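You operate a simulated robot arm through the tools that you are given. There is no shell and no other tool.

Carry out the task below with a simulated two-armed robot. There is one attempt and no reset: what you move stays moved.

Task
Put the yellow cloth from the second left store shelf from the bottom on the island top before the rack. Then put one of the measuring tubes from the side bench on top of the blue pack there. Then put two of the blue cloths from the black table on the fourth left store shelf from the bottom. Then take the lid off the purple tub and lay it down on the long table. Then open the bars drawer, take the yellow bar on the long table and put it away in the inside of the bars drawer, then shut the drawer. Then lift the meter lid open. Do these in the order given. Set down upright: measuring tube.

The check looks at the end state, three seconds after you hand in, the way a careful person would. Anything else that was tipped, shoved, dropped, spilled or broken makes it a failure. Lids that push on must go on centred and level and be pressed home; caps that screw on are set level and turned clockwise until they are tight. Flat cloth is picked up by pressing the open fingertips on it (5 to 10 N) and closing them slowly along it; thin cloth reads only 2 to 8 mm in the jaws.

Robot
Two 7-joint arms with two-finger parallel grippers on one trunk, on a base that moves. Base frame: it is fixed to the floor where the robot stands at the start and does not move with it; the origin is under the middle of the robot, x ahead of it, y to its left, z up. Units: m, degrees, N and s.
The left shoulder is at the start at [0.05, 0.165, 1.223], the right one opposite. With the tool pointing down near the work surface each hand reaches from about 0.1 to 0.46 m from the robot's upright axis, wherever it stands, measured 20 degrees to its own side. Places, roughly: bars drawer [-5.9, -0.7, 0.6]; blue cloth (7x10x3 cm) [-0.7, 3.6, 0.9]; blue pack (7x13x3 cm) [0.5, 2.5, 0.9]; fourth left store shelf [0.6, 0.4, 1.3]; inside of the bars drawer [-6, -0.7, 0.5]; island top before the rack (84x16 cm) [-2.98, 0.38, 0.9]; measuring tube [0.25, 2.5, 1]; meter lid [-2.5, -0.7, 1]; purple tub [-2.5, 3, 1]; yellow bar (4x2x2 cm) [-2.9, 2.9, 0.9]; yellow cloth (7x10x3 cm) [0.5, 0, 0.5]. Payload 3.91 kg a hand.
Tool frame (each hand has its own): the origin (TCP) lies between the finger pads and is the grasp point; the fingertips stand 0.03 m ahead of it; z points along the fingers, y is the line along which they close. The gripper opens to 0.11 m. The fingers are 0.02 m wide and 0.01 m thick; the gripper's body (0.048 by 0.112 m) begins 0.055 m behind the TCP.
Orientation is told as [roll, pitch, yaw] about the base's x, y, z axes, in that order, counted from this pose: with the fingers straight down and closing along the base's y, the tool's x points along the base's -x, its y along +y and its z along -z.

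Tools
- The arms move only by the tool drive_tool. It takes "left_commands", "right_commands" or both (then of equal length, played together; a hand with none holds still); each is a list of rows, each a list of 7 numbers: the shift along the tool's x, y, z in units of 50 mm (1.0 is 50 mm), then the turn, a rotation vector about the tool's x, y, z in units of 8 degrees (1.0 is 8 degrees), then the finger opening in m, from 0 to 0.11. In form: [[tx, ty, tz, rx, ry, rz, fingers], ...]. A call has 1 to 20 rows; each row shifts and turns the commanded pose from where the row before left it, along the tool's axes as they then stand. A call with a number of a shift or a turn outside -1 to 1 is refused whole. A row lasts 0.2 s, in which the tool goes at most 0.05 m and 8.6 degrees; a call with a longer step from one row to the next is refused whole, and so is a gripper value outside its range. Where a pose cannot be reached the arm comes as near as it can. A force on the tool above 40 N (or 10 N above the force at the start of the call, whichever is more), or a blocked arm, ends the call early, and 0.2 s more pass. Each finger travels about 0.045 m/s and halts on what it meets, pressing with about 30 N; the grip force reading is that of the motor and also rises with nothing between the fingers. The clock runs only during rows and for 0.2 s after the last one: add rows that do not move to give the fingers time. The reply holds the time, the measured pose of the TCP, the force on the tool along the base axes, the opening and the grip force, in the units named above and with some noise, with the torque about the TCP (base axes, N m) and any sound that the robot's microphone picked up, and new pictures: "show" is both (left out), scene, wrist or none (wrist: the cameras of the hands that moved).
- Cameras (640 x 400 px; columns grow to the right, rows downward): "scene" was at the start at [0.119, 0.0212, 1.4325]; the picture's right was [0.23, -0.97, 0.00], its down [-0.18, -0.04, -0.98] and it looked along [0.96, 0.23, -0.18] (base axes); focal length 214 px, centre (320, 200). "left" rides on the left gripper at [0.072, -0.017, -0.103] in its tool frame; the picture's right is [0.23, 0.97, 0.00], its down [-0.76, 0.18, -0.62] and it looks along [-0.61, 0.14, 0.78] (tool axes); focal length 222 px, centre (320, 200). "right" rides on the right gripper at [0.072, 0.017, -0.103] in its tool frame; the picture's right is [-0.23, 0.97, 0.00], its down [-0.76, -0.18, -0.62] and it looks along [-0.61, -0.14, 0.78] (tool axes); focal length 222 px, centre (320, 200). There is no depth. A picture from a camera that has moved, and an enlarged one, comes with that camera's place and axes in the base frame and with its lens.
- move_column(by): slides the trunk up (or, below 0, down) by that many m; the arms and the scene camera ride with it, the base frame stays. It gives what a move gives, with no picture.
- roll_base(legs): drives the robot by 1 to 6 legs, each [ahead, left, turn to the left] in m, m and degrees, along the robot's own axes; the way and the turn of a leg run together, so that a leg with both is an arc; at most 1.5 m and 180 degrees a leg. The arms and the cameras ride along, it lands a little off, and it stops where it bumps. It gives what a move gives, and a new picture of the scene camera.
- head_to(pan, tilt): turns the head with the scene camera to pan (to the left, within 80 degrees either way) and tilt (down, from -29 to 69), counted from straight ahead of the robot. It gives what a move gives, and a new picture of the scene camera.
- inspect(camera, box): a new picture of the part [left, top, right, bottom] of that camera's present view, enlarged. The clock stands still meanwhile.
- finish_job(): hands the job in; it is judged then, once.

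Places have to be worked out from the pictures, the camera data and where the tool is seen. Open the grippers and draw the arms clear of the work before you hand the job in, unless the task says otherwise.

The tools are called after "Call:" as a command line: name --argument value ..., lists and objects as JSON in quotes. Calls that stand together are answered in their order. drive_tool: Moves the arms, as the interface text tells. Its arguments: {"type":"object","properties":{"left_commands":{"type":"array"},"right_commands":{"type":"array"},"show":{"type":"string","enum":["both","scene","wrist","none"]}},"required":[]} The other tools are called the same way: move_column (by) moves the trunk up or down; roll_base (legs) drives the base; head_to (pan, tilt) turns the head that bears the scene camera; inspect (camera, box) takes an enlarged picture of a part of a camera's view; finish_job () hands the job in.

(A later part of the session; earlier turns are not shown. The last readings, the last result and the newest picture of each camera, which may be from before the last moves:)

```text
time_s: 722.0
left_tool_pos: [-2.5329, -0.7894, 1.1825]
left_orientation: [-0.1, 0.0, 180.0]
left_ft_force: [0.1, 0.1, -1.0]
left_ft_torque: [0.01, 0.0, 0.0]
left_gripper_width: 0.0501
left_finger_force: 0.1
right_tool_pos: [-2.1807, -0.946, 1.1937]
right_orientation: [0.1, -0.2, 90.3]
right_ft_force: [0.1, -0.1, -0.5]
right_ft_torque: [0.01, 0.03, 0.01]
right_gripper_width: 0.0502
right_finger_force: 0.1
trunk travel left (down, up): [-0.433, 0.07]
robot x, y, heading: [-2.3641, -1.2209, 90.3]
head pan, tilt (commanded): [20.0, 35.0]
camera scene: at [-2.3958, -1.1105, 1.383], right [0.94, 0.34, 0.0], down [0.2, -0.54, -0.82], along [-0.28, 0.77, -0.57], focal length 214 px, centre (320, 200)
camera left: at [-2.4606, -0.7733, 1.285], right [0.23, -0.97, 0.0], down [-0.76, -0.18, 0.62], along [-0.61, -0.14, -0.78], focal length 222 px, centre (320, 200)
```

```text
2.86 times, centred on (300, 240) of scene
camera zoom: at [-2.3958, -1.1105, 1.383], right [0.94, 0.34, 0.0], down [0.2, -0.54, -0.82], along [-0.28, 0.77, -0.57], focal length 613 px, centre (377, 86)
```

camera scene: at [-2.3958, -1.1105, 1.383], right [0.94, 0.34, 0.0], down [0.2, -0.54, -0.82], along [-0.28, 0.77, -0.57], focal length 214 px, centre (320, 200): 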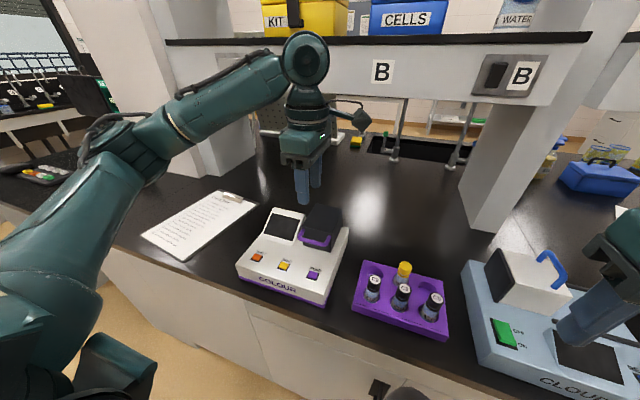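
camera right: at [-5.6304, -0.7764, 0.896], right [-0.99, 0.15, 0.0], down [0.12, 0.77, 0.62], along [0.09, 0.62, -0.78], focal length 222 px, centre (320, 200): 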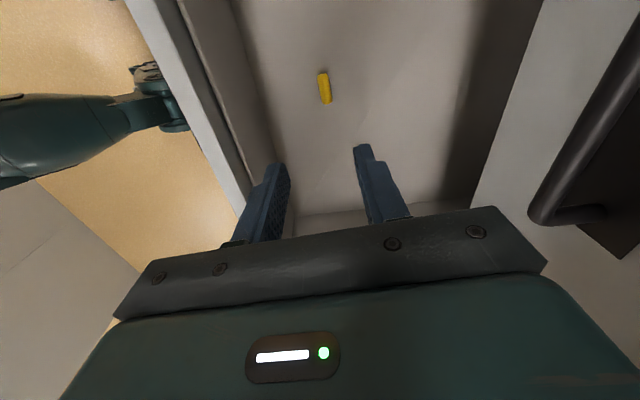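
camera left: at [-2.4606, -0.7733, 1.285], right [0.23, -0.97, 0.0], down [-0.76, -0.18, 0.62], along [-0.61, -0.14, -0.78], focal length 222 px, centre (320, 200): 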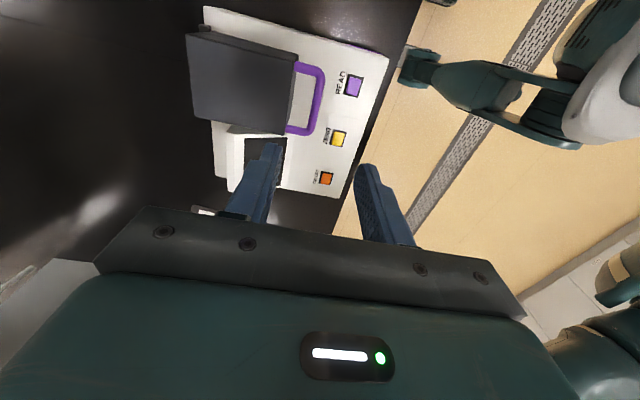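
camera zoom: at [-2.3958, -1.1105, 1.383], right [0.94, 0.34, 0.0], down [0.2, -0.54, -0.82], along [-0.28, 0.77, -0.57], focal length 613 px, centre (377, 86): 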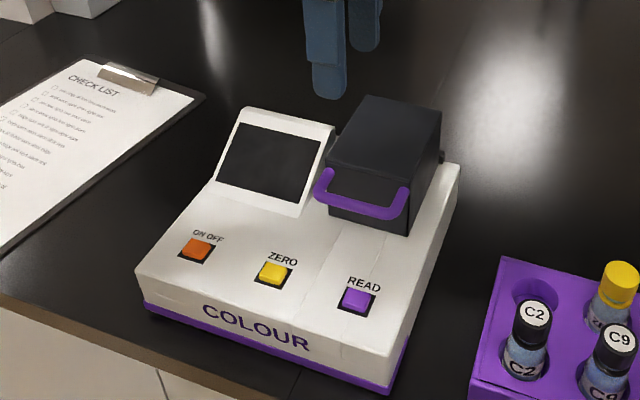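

From above, the bar is at y≈-0.78 with ≈2 cm gap to the lid. I'll lower to just above the bar with fingers 3.5 cm open and look again.

Call:
drive_tool --left_commands '[[0.06, -0.07, 0.7, 0, 0, 0, 0.035], [0, 0, 0.7, 0, 0, 0, 0.035], [0, 0, 0.7, 0, 0, 0, 0.035], [0, 0, 0, 0, 0, 0, 0.035]]' --show "both"

Call:
inspect --camera "scene" --box '[240, 170, 370, 270]'

Call:
inspect --camera "left" --box '[200, 40, 400, 200]'

```text
time_s: 723.0
left_tool_pos: [-2.5317, -0.7874, 1.0781]
left_orientation: [0.0, 0.0, 179.9]
left_ft_force: [0.4, -0.8, 0.0]
left_ft_torque: [0.01, -0.03, 0.0]
left_gripper_width: 0.0349
left_finger_force: 0.0
right_tool_pos: [-2.1809, -0.9465, 1.1926]
right_orientation: [0.2, -0.2, 90.3]
right_ft_force: [-0.8, 0.0, -0.4]
right_ft_torque: [-0.02, 0.0, -0.03]
right_gripper_width: 0.0501
right_finger_force: 0.1
trunk travel left (down, up): [-0.433, 0.07]
robot x, y, heading: [-2.364, -1.2246, 90.1]
head pan, tilt (commanded): [20.0, 35.0]
camera scene: at [-2.3959, -1.1106, 1.383], right [0.94, 0.34, 0.0], down [0.2, -0.54, -0.82], along [-0.28, 0.77, -0.57], focal length 214 px, centre (320, 200)
camera left: at [-2.4586, -0.7716, 1.1826], right [0.23, -0.97, 0.0], down [-0.76, -0.18, 0.62], along [-0.61, -0.14, -0.78], focal length 222 px, centre (320, 200)
```

scene: 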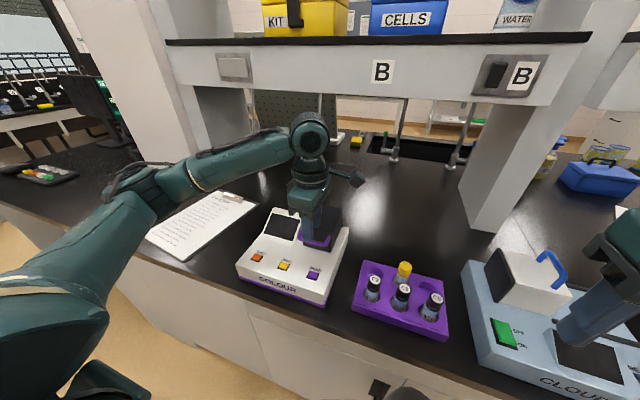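
left: 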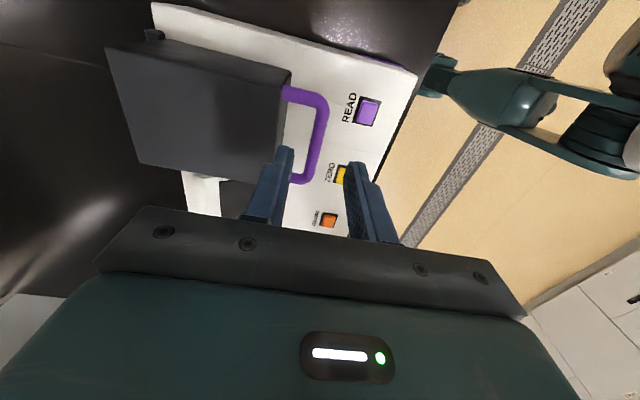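

```text
4.00 times, centred on (305, 220) of scene
camera zoom: at [-2.3959, -1.1106, 1.383], right [0.94, 0.34, 0.0], down [0.2, -0.54, -0.82], along [-0.28, 0.77, -0.57], focal length 858 px, centre (380, 120)
```

zoom: 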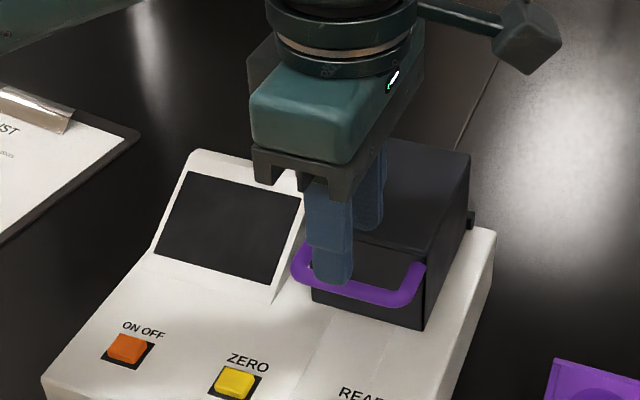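

```text
2.50 times, centred on (300, 120) of left
camera zoom: at [-2.4586, -0.7716, 1.1826], right [0.23, -0.97, 0.0], down [-0.76, -0.18, 0.62], along [-0.61, -0.14, -0.78], focal length 555 px, centre (370, 400)
```

zoom: 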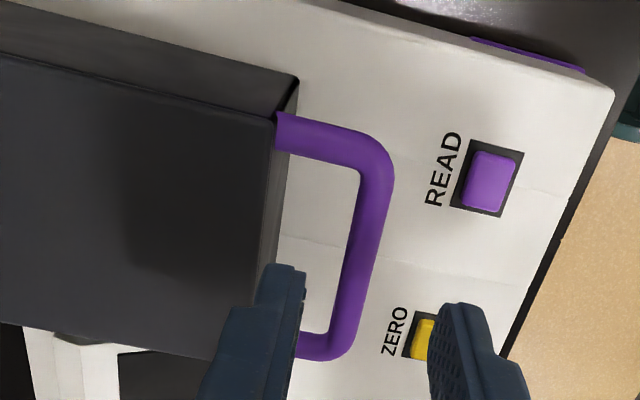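

Close-range view: bar at y≈-0.787, lid face at y≈-0.7525 (gap ≈3 cm); the back finger fits in the gap. I'll descend 47 mm so the bar is near the fingertips.

Call:
drive_tool --left_commands '[[0, 0.03, 0.35, 0, 0, 0, 0.035], [0, 0, 0.35, 0, 0, 0, 0.035], [0, 0, 0.24, 0, 0, 0, 0.035], [0, 0, 0, 0, 0, 0, 0.035]]' --show "both"

Call:
inspect --camera "scene" --box '[240, 170, 370, 270]'

```text
time_s: 724.0
left_tool_pos: [-2.5306, -0.7908, 1.031]
left_orientation: [-0.1, 0.1, 180.1]
left_ft_force: [-1.0, -0.5, -0.3]
left_ft_torque: [0.01, 0.03, -0.02]
left_gripper_width: 0.0349
left_finger_force: 0.1
right_tool_pos: [-2.1819, -0.9455, 1.1922]
right_orientation: [0.1, -0.2, 90.4]
right_ft_force: [0.8, 0.5, 0.2]
right_ft_torque: [0.01, 0.01, -0.02]
right_gripper_width: 0.0498
right_finger_force: 0.1
trunk travel left (down, up): [-0.433, 0.07]
robot x, y, heading: [-2.3641, -1.2272, 90.1]
head pan, tilt (commanded): [20.0, 35.0]
camera scene: at [-2.396, -1.1104, 1.383], right [0.94, 0.34, 0.0], down [0.2, -0.54, -0.82], along [-0.28, 0.77, -0.57], focal length 214 px, centre (320, 200)
camera left: at [-2.4576, -0.7727, 1.1349], right [0.23, -0.97, 0.0], down [-0.76, -0.18, 0.62], along [-0.61, -0.14, -0.78], focal length 222 px, centre (320, 200)
```

scene: 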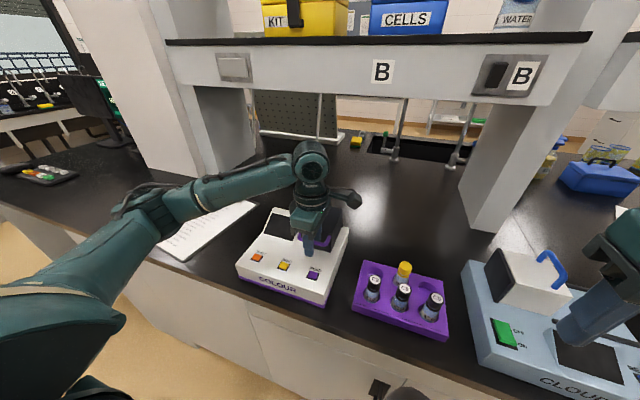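
left: 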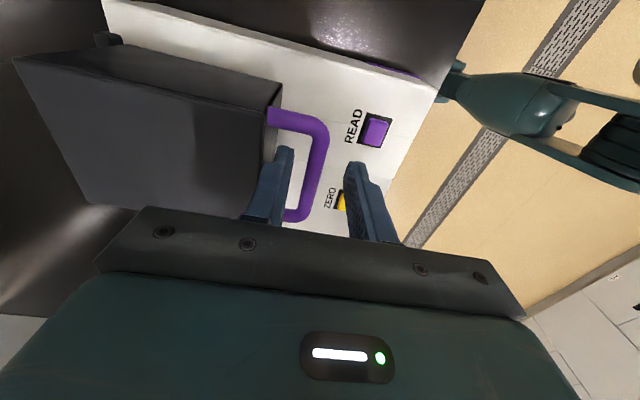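

```text
4.00 times, centred on (305, 220) of scene
camera zoom: at [-2.396, -1.1104, 1.383], right [0.94, 0.34, 0.0], down [0.2, -0.54, -0.82], along [-0.28, 0.77, -0.57], focal length 858 px, centre (380, 120)
```

zoom: 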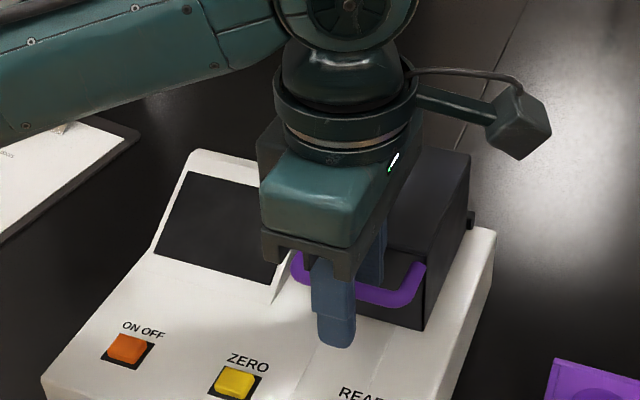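

The bar sits between the fingers. Closing on it now.

Call:
drive_tool --left_commands '[[0, 0, 0, 0, 0, 0, 0.028], [0, 0, 0, 0, 0, 0, 0.022], [0, 0, 0, 0, 0, 0, 0.016], [0, 0, 0, 0, 0, 0, 0.01], [0, 0, 0, 0, 0, 0, 0.005], [0, 0, 0, 0, 0, 0, 0.005]]' --show "wrist"

```text
time_s: 725.4
left_tool_pos: [-2.5317, -0.7852, 1.0309]
left_orientation: [-0.1, 0.0, -179.9]
left_ft_force: [0.2, 17.7, 0.1]
left_ft_torque: [0.34, -0.09, 0.14]
left_gripper_width: 0.014
left_finger_force: 8.8
right_tool_pos: [-2.1799, -0.944, 1.1924]
right_orientation: [0.1, -0.1, 90.3]
right_ft_force: [-0.3, 0.6, 0.1]
right_ft_torque: [-0.02, -0.03, 0.0]
right_gripper_width: 0.0502
right_finger_force: 0.0
trunk travel left (down, up): [-0.433, 0.07]
robot x, y, heading: [-2.3634, -1.2232, 89.9]
head pan, tilt (commanded): [20.0, 35.0]
camera left: at [-2.4577, -0.77, 1.1346], right [0.23, -0.97, 0.0], down [-0.76, -0.18, 0.62], along [-0.61, -0.14, -0.78], focal length 222 px, centre (320, 200)
```

left: 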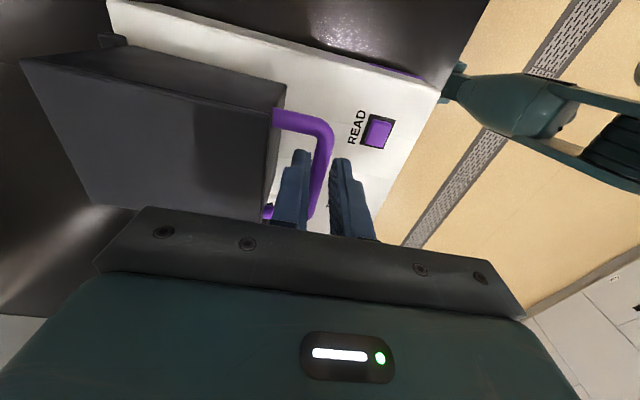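

The back finger reached the bar first (17.7 N push). I'll shift the hand 6 mm toward the lid to centre on the bar and finish closing.

Call:
drive_tool --left_commands '[[0, -0.06, 0, 0, 0, 0, 0.005], [0, -0.06, 0, 0, 0, 0, 0.005], [0, -0.04, 0, 0, 0, 0, 0.0], [0, 0, 0, 0, 0, 0, 0.0]]' --show "wrist"

```text
time_s: 726.4
left_tool_pos: [-2.5304, -0.7846, 1.0312]
left_orientation: [0.1, -0.1, 179.9]
left_ft_force: [0.8, -16.4, 4.5]
left_ft_torque: [-0.39, -0.12, 0.69]
left_gripper_width: 0.0095
left_finger_force: 45.6
right_tool_pos: [-2.1796, -0.9487, 1.1937]
right_orientation: [0.1, -0.3, 90.3]
right_ft_force: [0.7, -0.9, -0.3]
right_ft_torque: [0.03, -0.01, -0.01]
right_gripper_width: 0.05
right_finger_force: 0.0
trunk travel left (down, up): [-0.433, 0.07]
robot x, y, heading: [-2.3652, -1.2223, 90.1]
head pan, tilt (commanded): [20.0, 35.0]
camera left: at [-2.4574, -0.7673, 1.1351], right [0.22, -0.97, 0.0], down [-0.76, -0.17, 0.62], along [-0.61, -0.14, -0.78], focal length 222 px, centre (320, 200)
```

left: 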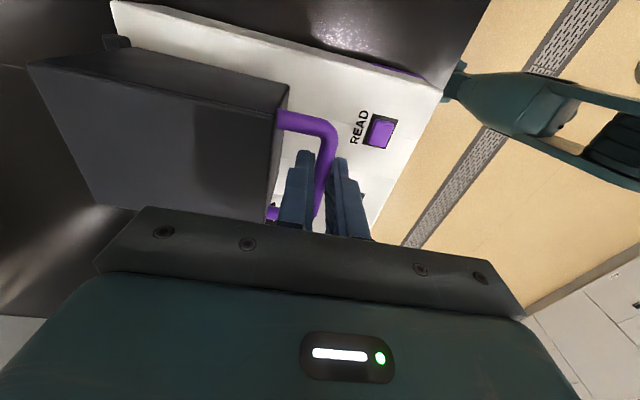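

Gripped firmly (9.5 mm). I'll relax the lateral load and start lifting along a small arc, watching the forces.

Call:
drive_tool --left_commands '[[0, 0.08, 0, 0, 0, 0, 0.0], [0, -0.02, -0.1, 0, 0, 0, 0.0], [0, -0.02, -0.1, 0, 0, 0, 0.0], [0, -0.02, -0.1, 0, 0, 0, 0.0], [0, 0, 0, 0, 0, 0, 0.0]]' --show "wrist"

Call:
inspect --camera "scene" --box '[240, 150, 390, 270]'

```text
time_s: 727.6
left_tool_pos: [-2.5303, -0.7794, 1.047]
left_orientation: [-0.1, 0.0, -179.8]
left_ft_force: [2.9, 9.8, -4.4]
left_ft_torque: [0.14, 0.39, 0.58]
left_gripper_width: 0.0092
left_finger_force: 45.1
right_tool_pos: [-2.1802, -0.9434, 1.1927]
right_orientation: [0.1, -0.1, 90.3]
right_ft_force: [0.6, -0.4, 0.0]
right_ft_torque: [-0.01, 0.0, 0.02]
right_gripper_width: 0.0498
right_finger_force: 0.1
trunk travel left (down, up): [-0.433, 0.07]
robot x, y, heading: [-2.3647, -1.2224, 90.0]
head pan, tilt (commanded): [20.0, 35.0]
camera left: at [-2.4577, -0.7618, 1.1498], right [0.23, -0.97, 0.0], down [-0.76, -0.18, 0.62], along [-0.61, -0.14, -0.78], focal length 222 px, centre (320, 200)
```

left: 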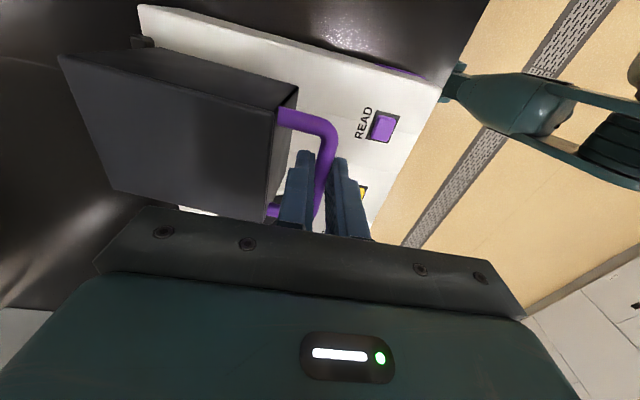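

```text
3.33 times, centred on (315, 210) of scene
camera zoom: at [-2.3956, -1.1085, 1.3827], right [0.94, 0.34, 0.0], down [0.2, -0.54, -0.82], along [-0.28, 0.77, -0.57], focal length 715 px, centre (337, 167)
```

zoom: 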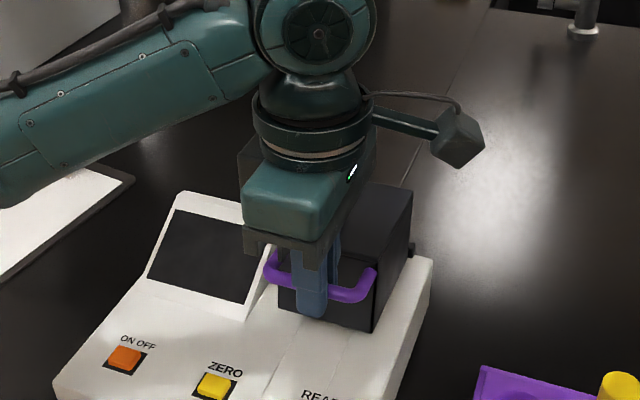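

The lid is turning about a rear hinge (path slope ≈0.33). I'll follow the arc: next step +21 mm in y and +29 mm up.

Call:
drive_tool --left_commands '[[0, -0.12, -0.2, 0, 0, 0, 0.0], [0, -0.14, -0.2, 0, 0, 0, 0.0], [0, -0.16, -0.18, 0, 0, 0, 0.0], [0, 0, 0, 0, 0, 0, 0.0]]' --show "wrist"

Call:
inspect --camera "scene" --box '[240, 150, 390, 270]'

```text
time_s: 728.6
left_tool_pos: [-2.5299, -0.7603, 1.0759]
left_orientation: [0.1, -0.1, 179.9]
left_ft_force: [0.3, -2.4, 0.8]
left_ft_torque: [-0.09, 0.67, 0.61]
left_gripper_width: 0.0092
left_finger_force: 44.9
right_tool_pos: [-2.1808, -0.9466, 1.1933]
right_orientation: [0.1, -0.2, 90.3]
right_ft_force: [0.6, 0.7, -0.2]
right_ft_torque: [0.0, 0.02, 0.01]
right_gripper_width: 0.05
right_finger_force: 0.0
trunk travel left (down, up): [-0.433, 0.07]
robot x, y, heading: [-2.363, -1.2241, 90.3]
head pan, tilt (commanded): [20.0, 35.0]
camera left: at [-2.4575, -0.7441, 1.1792], right [0.23, -0.97, 0.0], down [-0.76, -0.18, 0.62], along [-0.61, -0.14, -0.78], focal length 222 px, centre (320, 200)
```

left: 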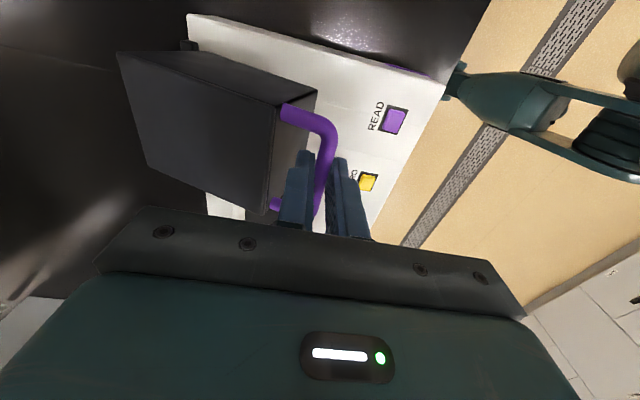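

```text
3.33 times, centred on (315, 210) of scene
camera zoom: at [-2.396, -1.111, 1.3831], right [0.94, 0.34, 0.0], down [0.2, -0.54, -0.82], along [-0.28, 0.77, -0.57], focal length 715 px, centre (337, 167)
```

zoom: 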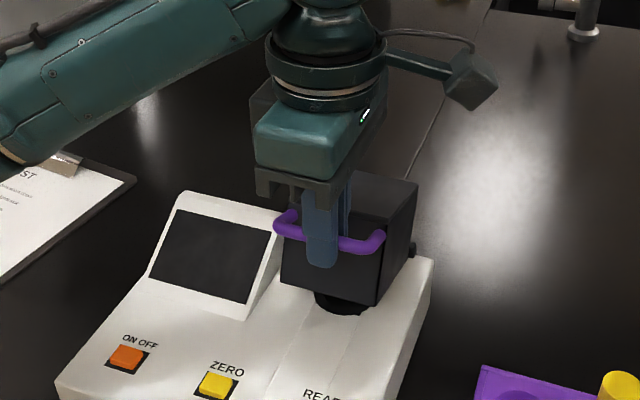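

The lid lifts smoothly and the chamber shows beneath. Continuing along the arc to about 35°, then 50°.

Call:
drive_tool --left_commands '[[0, -0.16, -0.2, 0, 0, 0, 0.0], [0, -0.18, -0.18, 0, 0, 0, 0.0], [0, -0.2, -0.16, 0, 0, 0, 0.0], [0, 0, 0, 0, 0, 0, 0.0]]' --show "none"

Call:
drive_tool --left_commands '[[0, -0.21, -0.15, 0, 0, 0, 0.0], [0, -0.22, -0.13, 0, 0, 0, 0.0], [0, -0.23, -0.1, 0, 0, 0, 0.0], [0, 0, 0, 0, 0, 0, 0.0]]' --show "wrist"

Call:
inspect --camera "scene" --box '[240, 130, 390, 250]'

```text
time_s: 729.6
left_tool_pos: [-2.5305, -0.734, 1.1028]
left_orientation: [-0.1, 0.0, 180.1]
left_ft_force: [-3.5, -1.2, 0.8]
left_ft_torque: [-0.05, 0.5, 0.51]
left_gripper_width: 0.0089
left_finger_force: 44.9
right_tool_pos: [-2.1797, -0.9469, 1.1928]
right_orientation: [0.0, -0.2, 90.3]
right_ft_force: [0.4, 0.9, -0.3]
right_ft_torque: [-0.03, 0.02, 0.04]
right_gripper_width: 0.0502
right_finger_force: 0.0
trunk travel left (down, up): [-0.433, 0.07]
robot x, y, heading: [-2.3661, -1.2249, 90.1]
head pan, tilt (commanded): [20.0, 35.0]
```

```text
time_s: 730.6
left_tool_pos: [-2.5308, -0.7, 1.1214]
left_orientation: [-0.1, -0.1, 179.9]
left_ft_force: [2.2, -0.7, 1.5]
left_ft_torque: [-0.04, -0.06, 0.47]
left_gripper_width: 0.0091
left_finger_force: 45.7
right_tool_pos: [-2.179, -0.9457, 1.1928]
right_orientation: [0.1, -0.2, 90.2]
right_ft_force: [-0.7, 0.0, 0.2]
right_ft_torque: [0.0, -0.02, 0.01]
right_gripper_width: 0.0501
right_finger_force: 0.0
trunk travel left (down, up): [-0.433, 0.07]
robot x, y, heading: [-2.3632, -1.2215, 90.0]
head pan, tilt (commanded): [20.0, 35.0]
camera left: at [-2.4577, -0.6838, 1.2253], right [0.23, -0.97, 0.0], down [-0.76, -0.18, 0.62], along [-0.61, -0.14, -0.78], focal length 222 px, centre (320, 200)
```

left: 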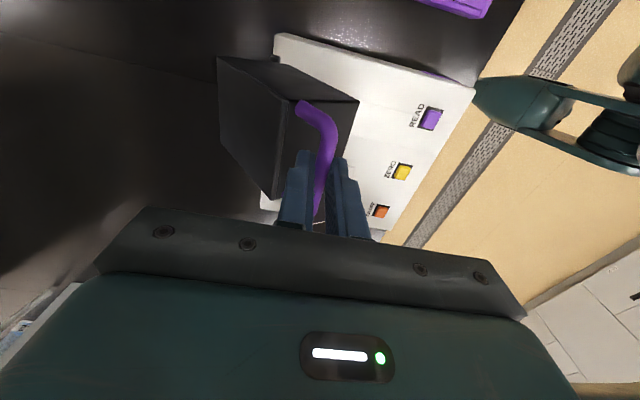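

```text
3.33 times, centred on (315, 190) of scene
camera zoom: at [-2.3957, -1.1106, 1.383], right [0.94, 0.34, 0.0], down [0.2, -0.54, -0.82], along [-0.28, 0.77, -0.57], focal length 715 px, centre (337, 233)
```

zoom: 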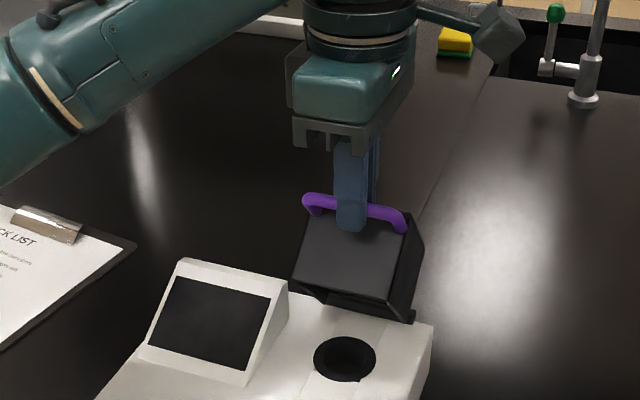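

About 50° open with almost no force. Continuing over the top of the arc.

Call:
drive_tool --left_commands '[[0, -0.24, -0.09, 0, 0, 0, 0.0], [0, -0.25, -0.065, 0, 0, 0, 0.0], [0, -0.25, -0.04, 0, 0, 0, 0.0], [0, 0, 0, 0, 0, 0, 0.0]]' --show "none"

Call:
drive_tool --left_commands '[[0, -0.25, -0.02, 0, 0, 0, 0.0], [0, -0.25, 0, 0, 0, 0, 0.0], [0, -0.25, 0.03, 0, 0, 0, 0.0], [0, 0, 0, 0, 0, 0, 0.0]]' --show "wrist"

Call:
inspect --camera "scene" --box '[240, 110, 390, 230]'

```text
time_s: 731.6
left_tool_pos: [-2.5307, -0.6627, 1.1309]
left_orientation: [0.0, -0.1, 179.9]
left_ft_force: [3.5, -0.2, -4.1]
left_ft_torque: [-0.04, 0.18, 0.3]
left_gripper_width: 0.0093
left_finger_force: 45.5
right_tool_pos: [-2.1797, -0.9461, 1.194]
right_orientation: [0.1, -0.1, 90.3]
right_ft_force: [0.1, 0.3, -0.2]
right_ft_torque: [-0.02, 0.04, 0.01]
right_gripper_width: 0.0502
right_finger_force: 0.1
trunk travel left (down, up): [-0.433, 0.07]
robot x, y, heading: [-2.3667, -1.2221, 90.1]
head pan, tilt (commanded): [20.0, 35.0]
```

```text
time_s: 732.6
left_tool_pos: [-2.5299, -0.6254, 1.1307]
left_orientation: [-0.1, -0.1, 179.9]
left_ft_force: [3.8, -0.6, -5.6]
left_ft_torque: [-0.05, 0.11, 0.17]
left_gripper_width: 0.009
left_finger_force: 45.3
right_tool_pos: [-2.1811, -0.9464, 1.193]
right_orientation: [0.1, -0.1, 90.2]
right_ft_force: [0.7, -0.1, 0.5]
right_ft_torque: [0.0, 0.0, -0.02]
right_gripper_width: 0.0499
right_finger_force: 0.0
trunk travel left (down, up): [-0.433, 0.07]
robot x, y, heading: [-2.365, -1.2247, 90.2]
head pan, tilt (commanded): [20.0, 35.0]
camera left: at [-2.4576, -0.6089, 1.2342], right [0.23, -0.97, 0.0], down [-0.76, -0.18, 0.62], along [-0.61, -0.14, -0.78], focal length 222 px, centre (320, 200)
```

left: 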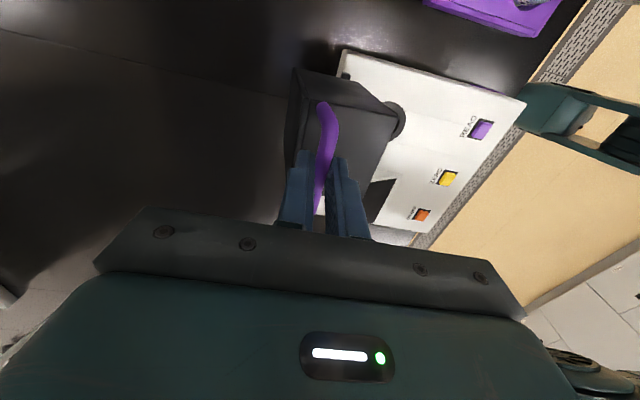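

```text
3.33 times, centred on (315, 170) of scene
camera zoom: at [-2.3957, -1.1099, 1.3829], right [0.94, 0.34, 0.0], down [0.2, -0.54, -0.82], along [-0.28, 0.77, -0.57], focal length 715 px, centre (337, 300)
```

zoom: 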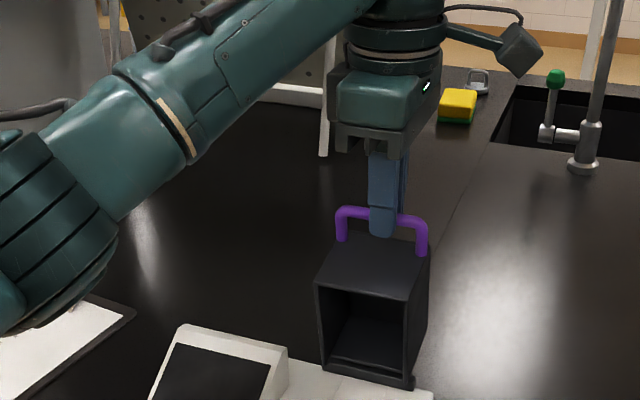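

Lid is about 80° open. I'll continue a bit past vertical, gently, to find where it stays.

Call:
drive_tool --left_commands '[[0, -0.2, 0.03, 0, 0, 0, 0.0], [0, -0.2, 0.05, 0, 0, 0, 0.0], [0, -0.2, 0.06, 0, 0, 0, 0.0], [0, 0, 0, 0, 0, 0, 0.0]]' --show "none"

Call:
inspect --camera "scene" --box '[240, 110, 390, 230]'

```text
time_s: 733.6
left_tool_pos: [-2.5309, -0.594, 1.1233]
left_orientation: [-0.1, 0.0, 180.0]
left_ft_force: [-0.4, -1.5, -3.7]
left_ft_torque: [-0.05, -0.07, -0.04]
left_gripper_width: 0.0091
left_finger_force: 45.3
right_tool_pos: [-2.1797, -0.9461, 1.1921]
right_orientation: [0.1, -0.2, 90.3]
right_ft_force: [-0.1, 0.8, -0.1]
right_ft_torque: [-0.01, 0.01, -0.03]
right_gripper_width: 0.0502
right_finger_force: 0.2
trunk travel left (down, up): [-0.433, 0.07]
robot x, y, heading: [-2.3631, -1.2231, 90.1]
head pan, tilt (commanded): [20.0, 35.0]
```

```text
3.33 times, centred on (315, 170) of scene
camera zoom: at [-2.3963, -1.1102, 1.3829], right [0.94, 0.34, 0.0], down [0.2, -0.54, -0.82], along [-0.28, 0.77, -0.57], focal length 715 px, centre (337, 300)
```

zoom: 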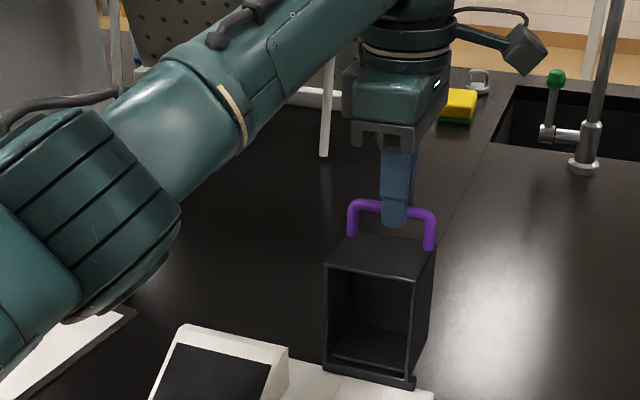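

About 93° open. A little further so gravity keeps it open, stopping if resistance rises.

Call:
drive_tool --left_commands '[[0, -0.15, 0.07, 0, 0, 0, 0.0], [0, -0.15, 0.08, 0, 0, 0, 0.0], [0, 0, 0, 0, 0, 0, 0.0]]' --show "none"

Call:
drive_tool --left_commands '[[0, -0.14, 0.08, 0, 0, 0, 0.0], [0, -0.14, 0.09, 0, 0, 0, 0.0], [0, 0, 0, 0, 0, 0, 0.0]]' --show "wrist"

Call:
inspect --camera "scene" --box '[240, 110, 390, 230]'

```text
time_s: 734.4
left_tool_pos: [-2.5298, -0.5807, 1.1171]
left_orientation: [-0.3, 0.0, 180.1]
left_ft_force: [-0.8, 1.7, 3.6]
left_ft_torque: [0.04, -0.16, -0.11]
left_gripper_width: 0.0089
left_finger_force: 44.7
right_tool_pos: [-2.1804, -0.9448, 1.1929]
right_orientation: [0.2, -0.2, 90.3]
right_ft_force: [1.1, -0.1, -0.4]
right_ft_torque: [0.03, 0.01, 0.01]
right_gripper_width: 0.0499
right_finger_force: 0.1
trunk travel left (down, up): [-0.433, 0.07]
robot x, y, heading: [-2.363, -1.2165, 90.0]
head pan, tilt (commanded): [20.0, 35.0]
```

```text
time_s: 735.2
left_tool_pos: [-2.5304, -0.5711, 1.1109]
left_orientation: [-0.7, 0.0, 179.8]
left_ft_force: [5.3, 15.6, 22.8]
left_ft_torque: [0.36, -0.13, -0.05]
left_gripper_width: 0.0091
left_finger_force: 44.9
left hand out of reach, approached as far as the arm can: row 2
right_tool_pos: [-2.1791, -0.9469, 1.1945]
right_orientation: [0.1, -0.2, 90.3]
right_ft_force: [-0.6, 1.2, 0.5]
right_ft_torque: [-0.01, 0.02, -0.03]
right_gripper_width: 0.0501
right_finger_force: 0.0
trunk travel left (down, up): [-0.433, 0.07]
robot x, y, heading: [-2.3639, -1.2215, 90.0]
head pan, tilt (commanded): [20.0, 35.0]
camera left: at [-2.4577, -0.5563, 1.2143], right [0.22, -0.97, -0.01], down [-0.76, -0.18, 0.62], along [-0.61, -0.13, -0.78], focal length 222 px, centre (320, 200)
```

left: 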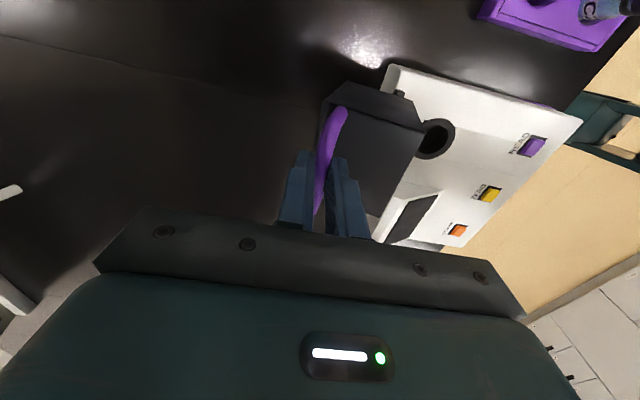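

```text
3.33 times, centred on (315, 170) of scene
camera zoom: at [-2.3947, -1.1107, 1.3833], right [0.94, 0.34, 0.0], down [0.2, -0.54, -0.82], along [-0.28, 0.77, -0.57], focal length 715 px, centre (337, 300)
```

zoom: 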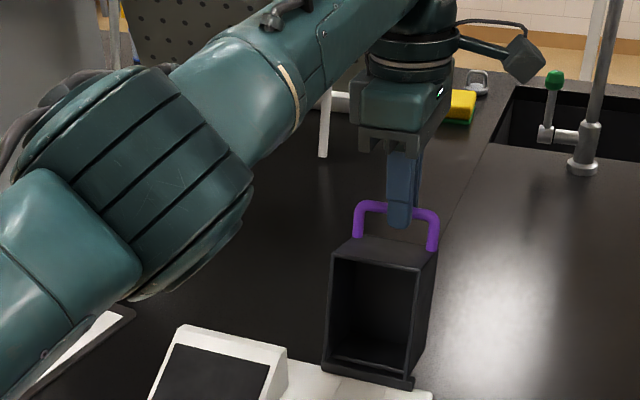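

The lid is ~103° open and now meets its stop. I'll relax the load, open the fingers and see if it stays.

Call:
drive_tool --left_commands '[[0, 0.06, -0.1, 0, 0, 0, 0.0], [0, 0, 0, 0, 0, 0, 0.01], [0, 0, 0, 0, 0, 0, 0.02], [0, 0, 0, 0, 0, 0, 0.03], [0, 0, 0, 0, 0, 0, 0.03]]' --show "wrist"

Call:
inspect --camera "scene" --box '[240, 110, 390, 230]'

```text
time_s: 736.4
left_tool_pos: [-2.5325, -0.5746, 1.1108]
left_orientation: [0.0, 0.0, 180.0]
left_ft_force: [-1.4, 0.6, 0.6]
left_ft_torque: [-0.01, 0.0, 0.0]
left_gripper_width: 0.03
left_finger_force: 0.1
right_tool_pos: [-2.1798, -0.945, 1.1936]
right_orientation: [0.2, -0.2, 90.3]
right_ft_force: [0.6, -0.1, -0.2]
right_ft_torque: [-0.03, -0.02, 0.02]
right_gripper_width: 0.05
right_finger_force: 0.1
trunk travel left (down, up): [-0.433, 0.07]
robot x, y, heading: [-2.3646, -1.2177, 89.9]
head pan, tilt (commanded): [20.0, 35.0]
camera left: at [-2.4599, -0.5592, 1.2143], right [0.23, -0.97, 0.0], down [-0.76, -0.18, 0.62], along [-0.61, -0.14, -0.78], focal length 222 px, centre (320, 200)
```

left: 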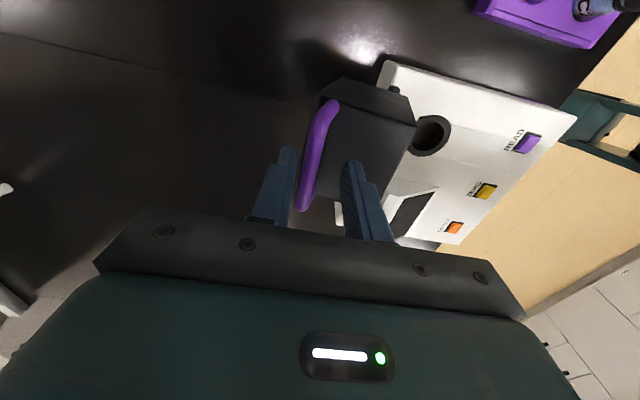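

```text
3.33 times, centred on (315, 170) of scene
camera zoom: at [-2.3961, -1.1104, 1.3829], right [0.94, 0.34, 0.0], down [0.2, -0.54, -0.82], along [-0.28, 0.77, -0.57], focal length 715 px, centre (337, 300)
```

zoom: 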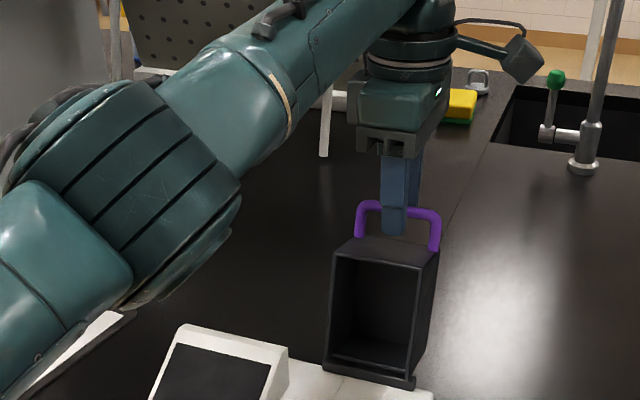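

The lid stays open on its own. I'll lift the hand straight up off the bar, then draw it back.

Call:
drive_tool --left_commands '[[0, -0.04, -0.15, 0, 0, 0, 0.035], [0, 0, -0.3, 0, 0, 0, 0.035], [0, 0, -0.4, 0, 0, 0, 0.035], [0, 0, -0.3, 0, 0, 0, 0.035], [0, 0.5, -0.1, 0, 0, 0, 0.035], [0, 0.9, 0, 0, 0, 0, 0.035], [0, 0.9, 0, 0, 0, 0, 0.035], [0, 0.9, 0, 0, 0, 0, 0.035], [0, 0.9, 0, 0, 0, 0, 0.035]]' --show "both"

```text
time_s: 738.4
left_tool_pos: [-2.535, -0.5859, 1.1824]
left_orientation: [-0.1, 0.1, 180.0]
left_ft_force: [0.4, 1.1, -0.6]
left_ft_torque: [-0.02, 0.02, 0.03]
left_gripper_width: 0.035
left_finger_force: 0.1
left hand out of reach, approached as far as the arm can: row 3, 4, 5, 6, 7, 8, 9
right_tool_pos: [-2.1804, -0.9462, 1.1933]
right_orientation: [0.1, -0.3, 90.3]
right_ft_force: [-0.2, 0.4, 0.5]
right_ft_torque: [0.0, -0.01, -0.02]
right_gripper_width: 0.0501
right_finger_force: 0.1
trunk travel left (down, up): [-0.433, 0.07]
robot x, y, heading: [-2.3665, -1.2217, 90.2]
head pan, tilt (commanded): [20.0, 35.0]
camera scene: at [-2.3961, -1.1104, 1.383], right [0.94, 0.34, 0.0], down [0.2, -0.54, -0.82], along [-0.28, 0.77, -0.57], focal length 214 px, centre (320, 200)
camera left: at [-2.4629, -0.5696, 1.2854], right [0.23, -0.97, 0.0], down [-0.76, -0.18, 0.62], along [-0.61, -0.14, -0.78], focal length 222 px, centre (320, 200)
```

scene: 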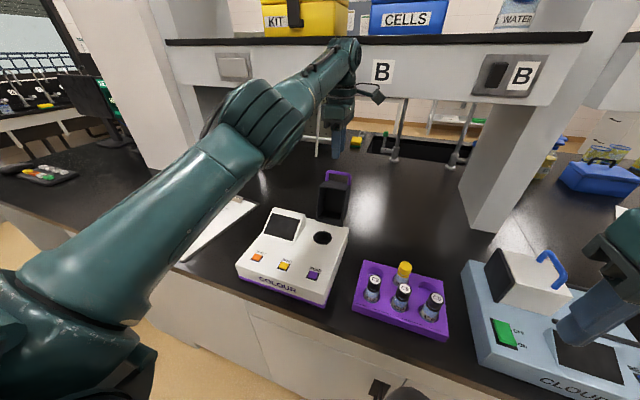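
left: 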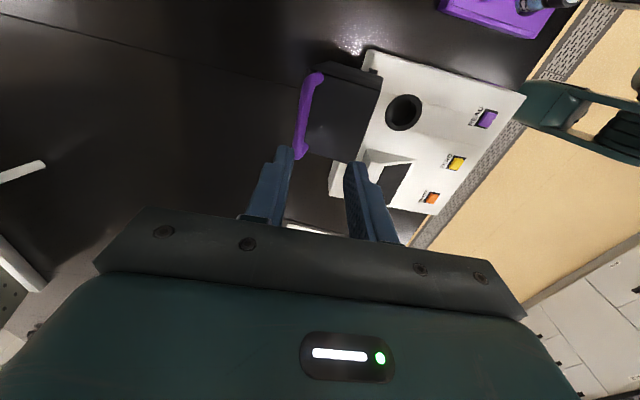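

The lid stays open. The arm reported being at its reach limit; I'll hold a moment and see where it settles.

Call:
drive_tool --left_commands '[[0, 0, 0, 0, 0, 0, 0.035], [0, 0, 0, 0, 0, 0, 0.035], [0, 0, 0, 0, 0, 0, 0.035]]' --show "none"

Call:
head_to --pan 40 --tilt 20

```text
time_s: 739.2
left_tool_pos: [-2.5354, -0.5865, 1.1808]
left_orientation: [0.0, 0.0, 180.0]
left_ft_force: [0.4, 0.2, -0.2]
left_ft_torque: [0.0, -0.02, -0.01]
left_gripper_width: 0.035
left_finger_force: 0.0
right_tool_pos: [-2.18, -0.9472, 1.1921]
right_orientation: [0.1, -0.2, 90.3]
right_ft_force: [0.3, 1.0, 0.1]
right_ft_torque: [-0.02, 0.0, 0.0]
right_gripper_width: 0.0504
right_finger_force: 0.0
trunk travel left (down, up): [-0.433, 0.07]
robot x, y, heading: [-2.3665, -1.223, 90.0]
head pan, tilt (commanded): [20.0, 35.0]
```

```text
time_s: 740.0
left_tool_pos: [-2.5365, -0.5873, 1.1811]
left_orientation: [0.0, 0.0, 180.0]
left_ft_force: [-0.5, -1.0, 0.1]
left_ft_torque: [0.0, 0.0, 0.01]
left_gripper_width: 0.035
left_finger_force: 0.0
right_tool_pos: [-2.1809, -0.9469, 1.1936]
right_orientation: [0.0, -0.2, 90.3]
right_ft_force: [0.6, -0.6, -0.4]
right_ft_torque: [-0.01, -0.01, 0.03]
right_gripper_width: 0.0502
right_finger_force: 0.0
trunk travel left (down, up): [-0.433, 0.07]
robot x, y, heading: [-2.3649, -1.2218, 90.2]
head pan, tilt (commanded): [40.0, 20.0]
camera scene: at [-2.4257, -1.1218, 1.4068], right [0.77, 0.64, 0.0], down [0.22, -0.26, -0.94], along [-0.6, 0.72, -0.34], focal length 214 px, centre (320, 200)
```

scene: 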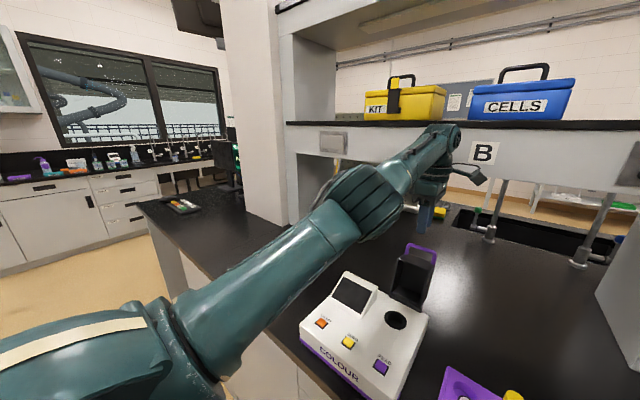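

The arm is just stretched out; the fingertips (z≈1.15) are clear above the handle (z≈1.10). I'll draw it back by rolling the base straight back.

Call:
roll_base --legs '[[-0.1, 0, 0]]'

Call:
roll_base --legs '[[-0.35, 0, 0]]'

```text
time_s: 741.2
left_tool_pos: [-2.5359, -0.6851, 1.1817]
left_orientation: [0.0, 0.1, 179.9]
left_ft_force: [-1.0, -0.6, -0.4]
left_ft_torque: [0.01, -0.02, 0.01]
left_gripper_width: 0.0351
left_finger_force: 0.2
right_tool_pos: [-2.1804, -1.0464, 1.1937]
right_orientation: [0.1, -0.3, 90.2]
right_ft_force: [-0.3, 0.3, 0.3]
right_ft_torque: [0.0, -0.02, -0.02]
right_gripper_width: 0.05
right_finger_force: 0.0
trunk travel left (down, up): [-0.433, 0.07]
robot x, y, heading: [-2.3635, -1.3175, 90.0]
head pan, tilt (commanded): [40.0, 20.0]
camera scene: at [-2.4255, -1.2212, 1.4069], right [0.77, 0.64, 0.0], down [0.22, -0.26, -0.94], along [-0.6, 0.72, -0.34], focal length 214 px, centre (320, 200)
```

scene: 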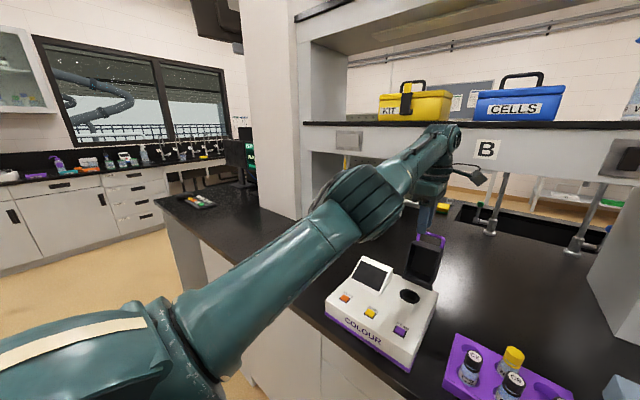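

```text
time_s: 743.5
left_tool_pos: [-2.5326, -1.0329, 1.1816]
left_orientation: [0.1, 0.1, 179.8]
left_ft_force: [0.7, -1.0, -0.1]
left_ft_torque: [-0.01, -0.01, 0.03]
left_gripper_width: 0.035
left_finger_force: 0.1
right_tool_pos: [-2.1804, -1.394, 1.1931]
right_orientation: [0.2, -0.2, 90.0]
right_ft_force: [-0.6, -0.1, 0.4]
right_ft_torque: [0.03, 0.0, 0.01]
right_gripper_width: 0.0502
right_finger_force: 0.0
trunk travel left (down, up): [-0.433, 0.07]
robot x, y, heading: [-2.3632, -1.6733, 89.7]
head pan, tilt (commanded): [40.0, 20.0]
camera scene: at [-2.4254, -1.5693, 1.4069], right [0.77, 0.64, 0.0], down [0.22, -0.26, -0.94], along [-0.6, 0.72, -0.34], focal length 214 px, centre (320, 200)
```

scene: 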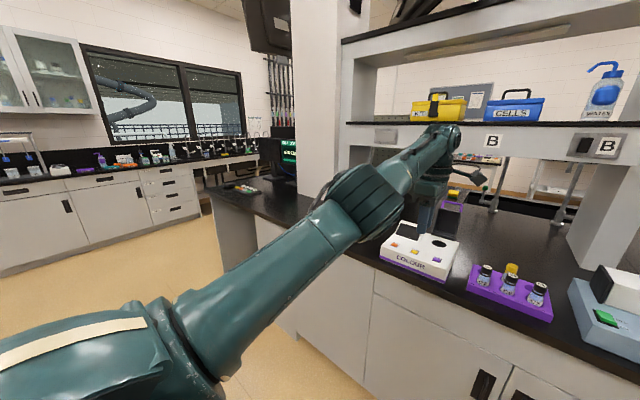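

Clear of the island. I'll pull the left hand in, and then check that the meter lid is still open.

Call:
drive_tool --left_commands '[[0, 0.8, 0, 0, 0, 0, 0.05], [0, 0.8, 0, 0, 0, 0, 0.05], [0, 0.8, 0, 0, 0, 0, 0.05], [0, 0.8, 0, 0, 0, 0, 0.05]]' --show "none"

Call:
head_to --pan 5 --tilt 20

Call:
inspect --camera "scene" --box '[200, 160, 440, 260]'

```text
time_s: 744.5
left_tool_pos: [-2.5321, -1.032, 1.1814]
left_orientation: [-0.1, -0.1, 179.7]
left_ft_force: [-0.4, 0.6, -0.1]
left_ft_torque: [-0.01, -0.01, -0.02]
left_gripper_width: 0.0501
left_finger_force: 0.1
left hand out of reach, approached as far as the arm can: row 1, 2, 3, 4
right_tool_pos: [-2.1794, -1.3937, 1.1919]
right_orientation: [0.1, -0.1, 90.0]
right_ft_force: [0.9, -0.5, 0.0]
right_ft_torque: [0.02, 0.0, 0.02]
right_gripper_width: 0.0501
right_finger_force: 0.1
trunk travel left (down, up): [-0.433, 0.07]
robot x, y, heading: [-2.3658, -1.6676, 89.7]
head pan, tilt (commanded): [40.0, 20.0]
```

```text
time_s: 745.5
left_tool_pos: [-2.5318, -1.0327, 1.1817]
left_orientation: [0.0, -0.1, 179.7]
left_ft_force: [0.1, 0.2, -0.2]
left_ft_torque: [-0.01, -0.01, -0.05]
left_gripper_width: 0.0503
left_finger_force: 0.0
right_tool_pos: [-2.1804, -1.3943, 1.1932]
right_orientation: [0.1, -0.1, 90.1]
right_ft_force: [-0.5, 0.2, 1.2]
right_ft_torque: [0.01, 0.01, -0.01]
right_gripper_width: 0.05
right_finger_force: 0.1
trunk travel left (down, up): [-0.433, 0.07]
robot x, y, heading: [-2.3644, -1.6727, 89.8]
head pan, tilt (commanded): [5.0, 20.0]
camera scene: at [-2.3737, -1.5474, 1.4068], right [1.0, 0.09, 0.0], down [0.03, -0.34, -0.94], along [-0.08, 0.94, -0.34], focal length 214 px, centre (320, 200)
```

scene: 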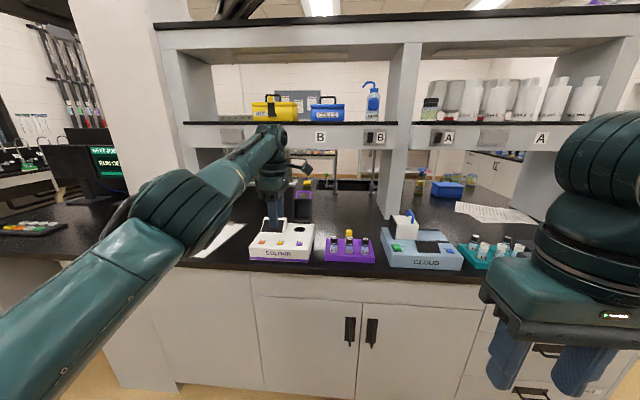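

```text
2.67 times, centred on (320, 210) of scene
camera zoom: at [-2.3737, -1.5474, 1.4068], right [1.0, 0.09, 0.0], down [0.03, -0.34, -0.94], along [-0.08, 0.94, -0.34], focal length 572 px, centre (320, 173)
```

zoom: 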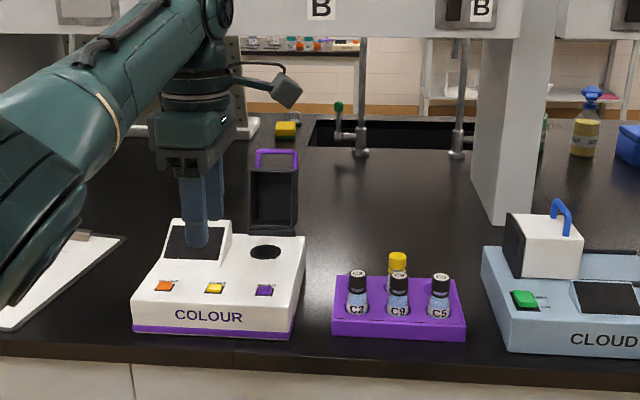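

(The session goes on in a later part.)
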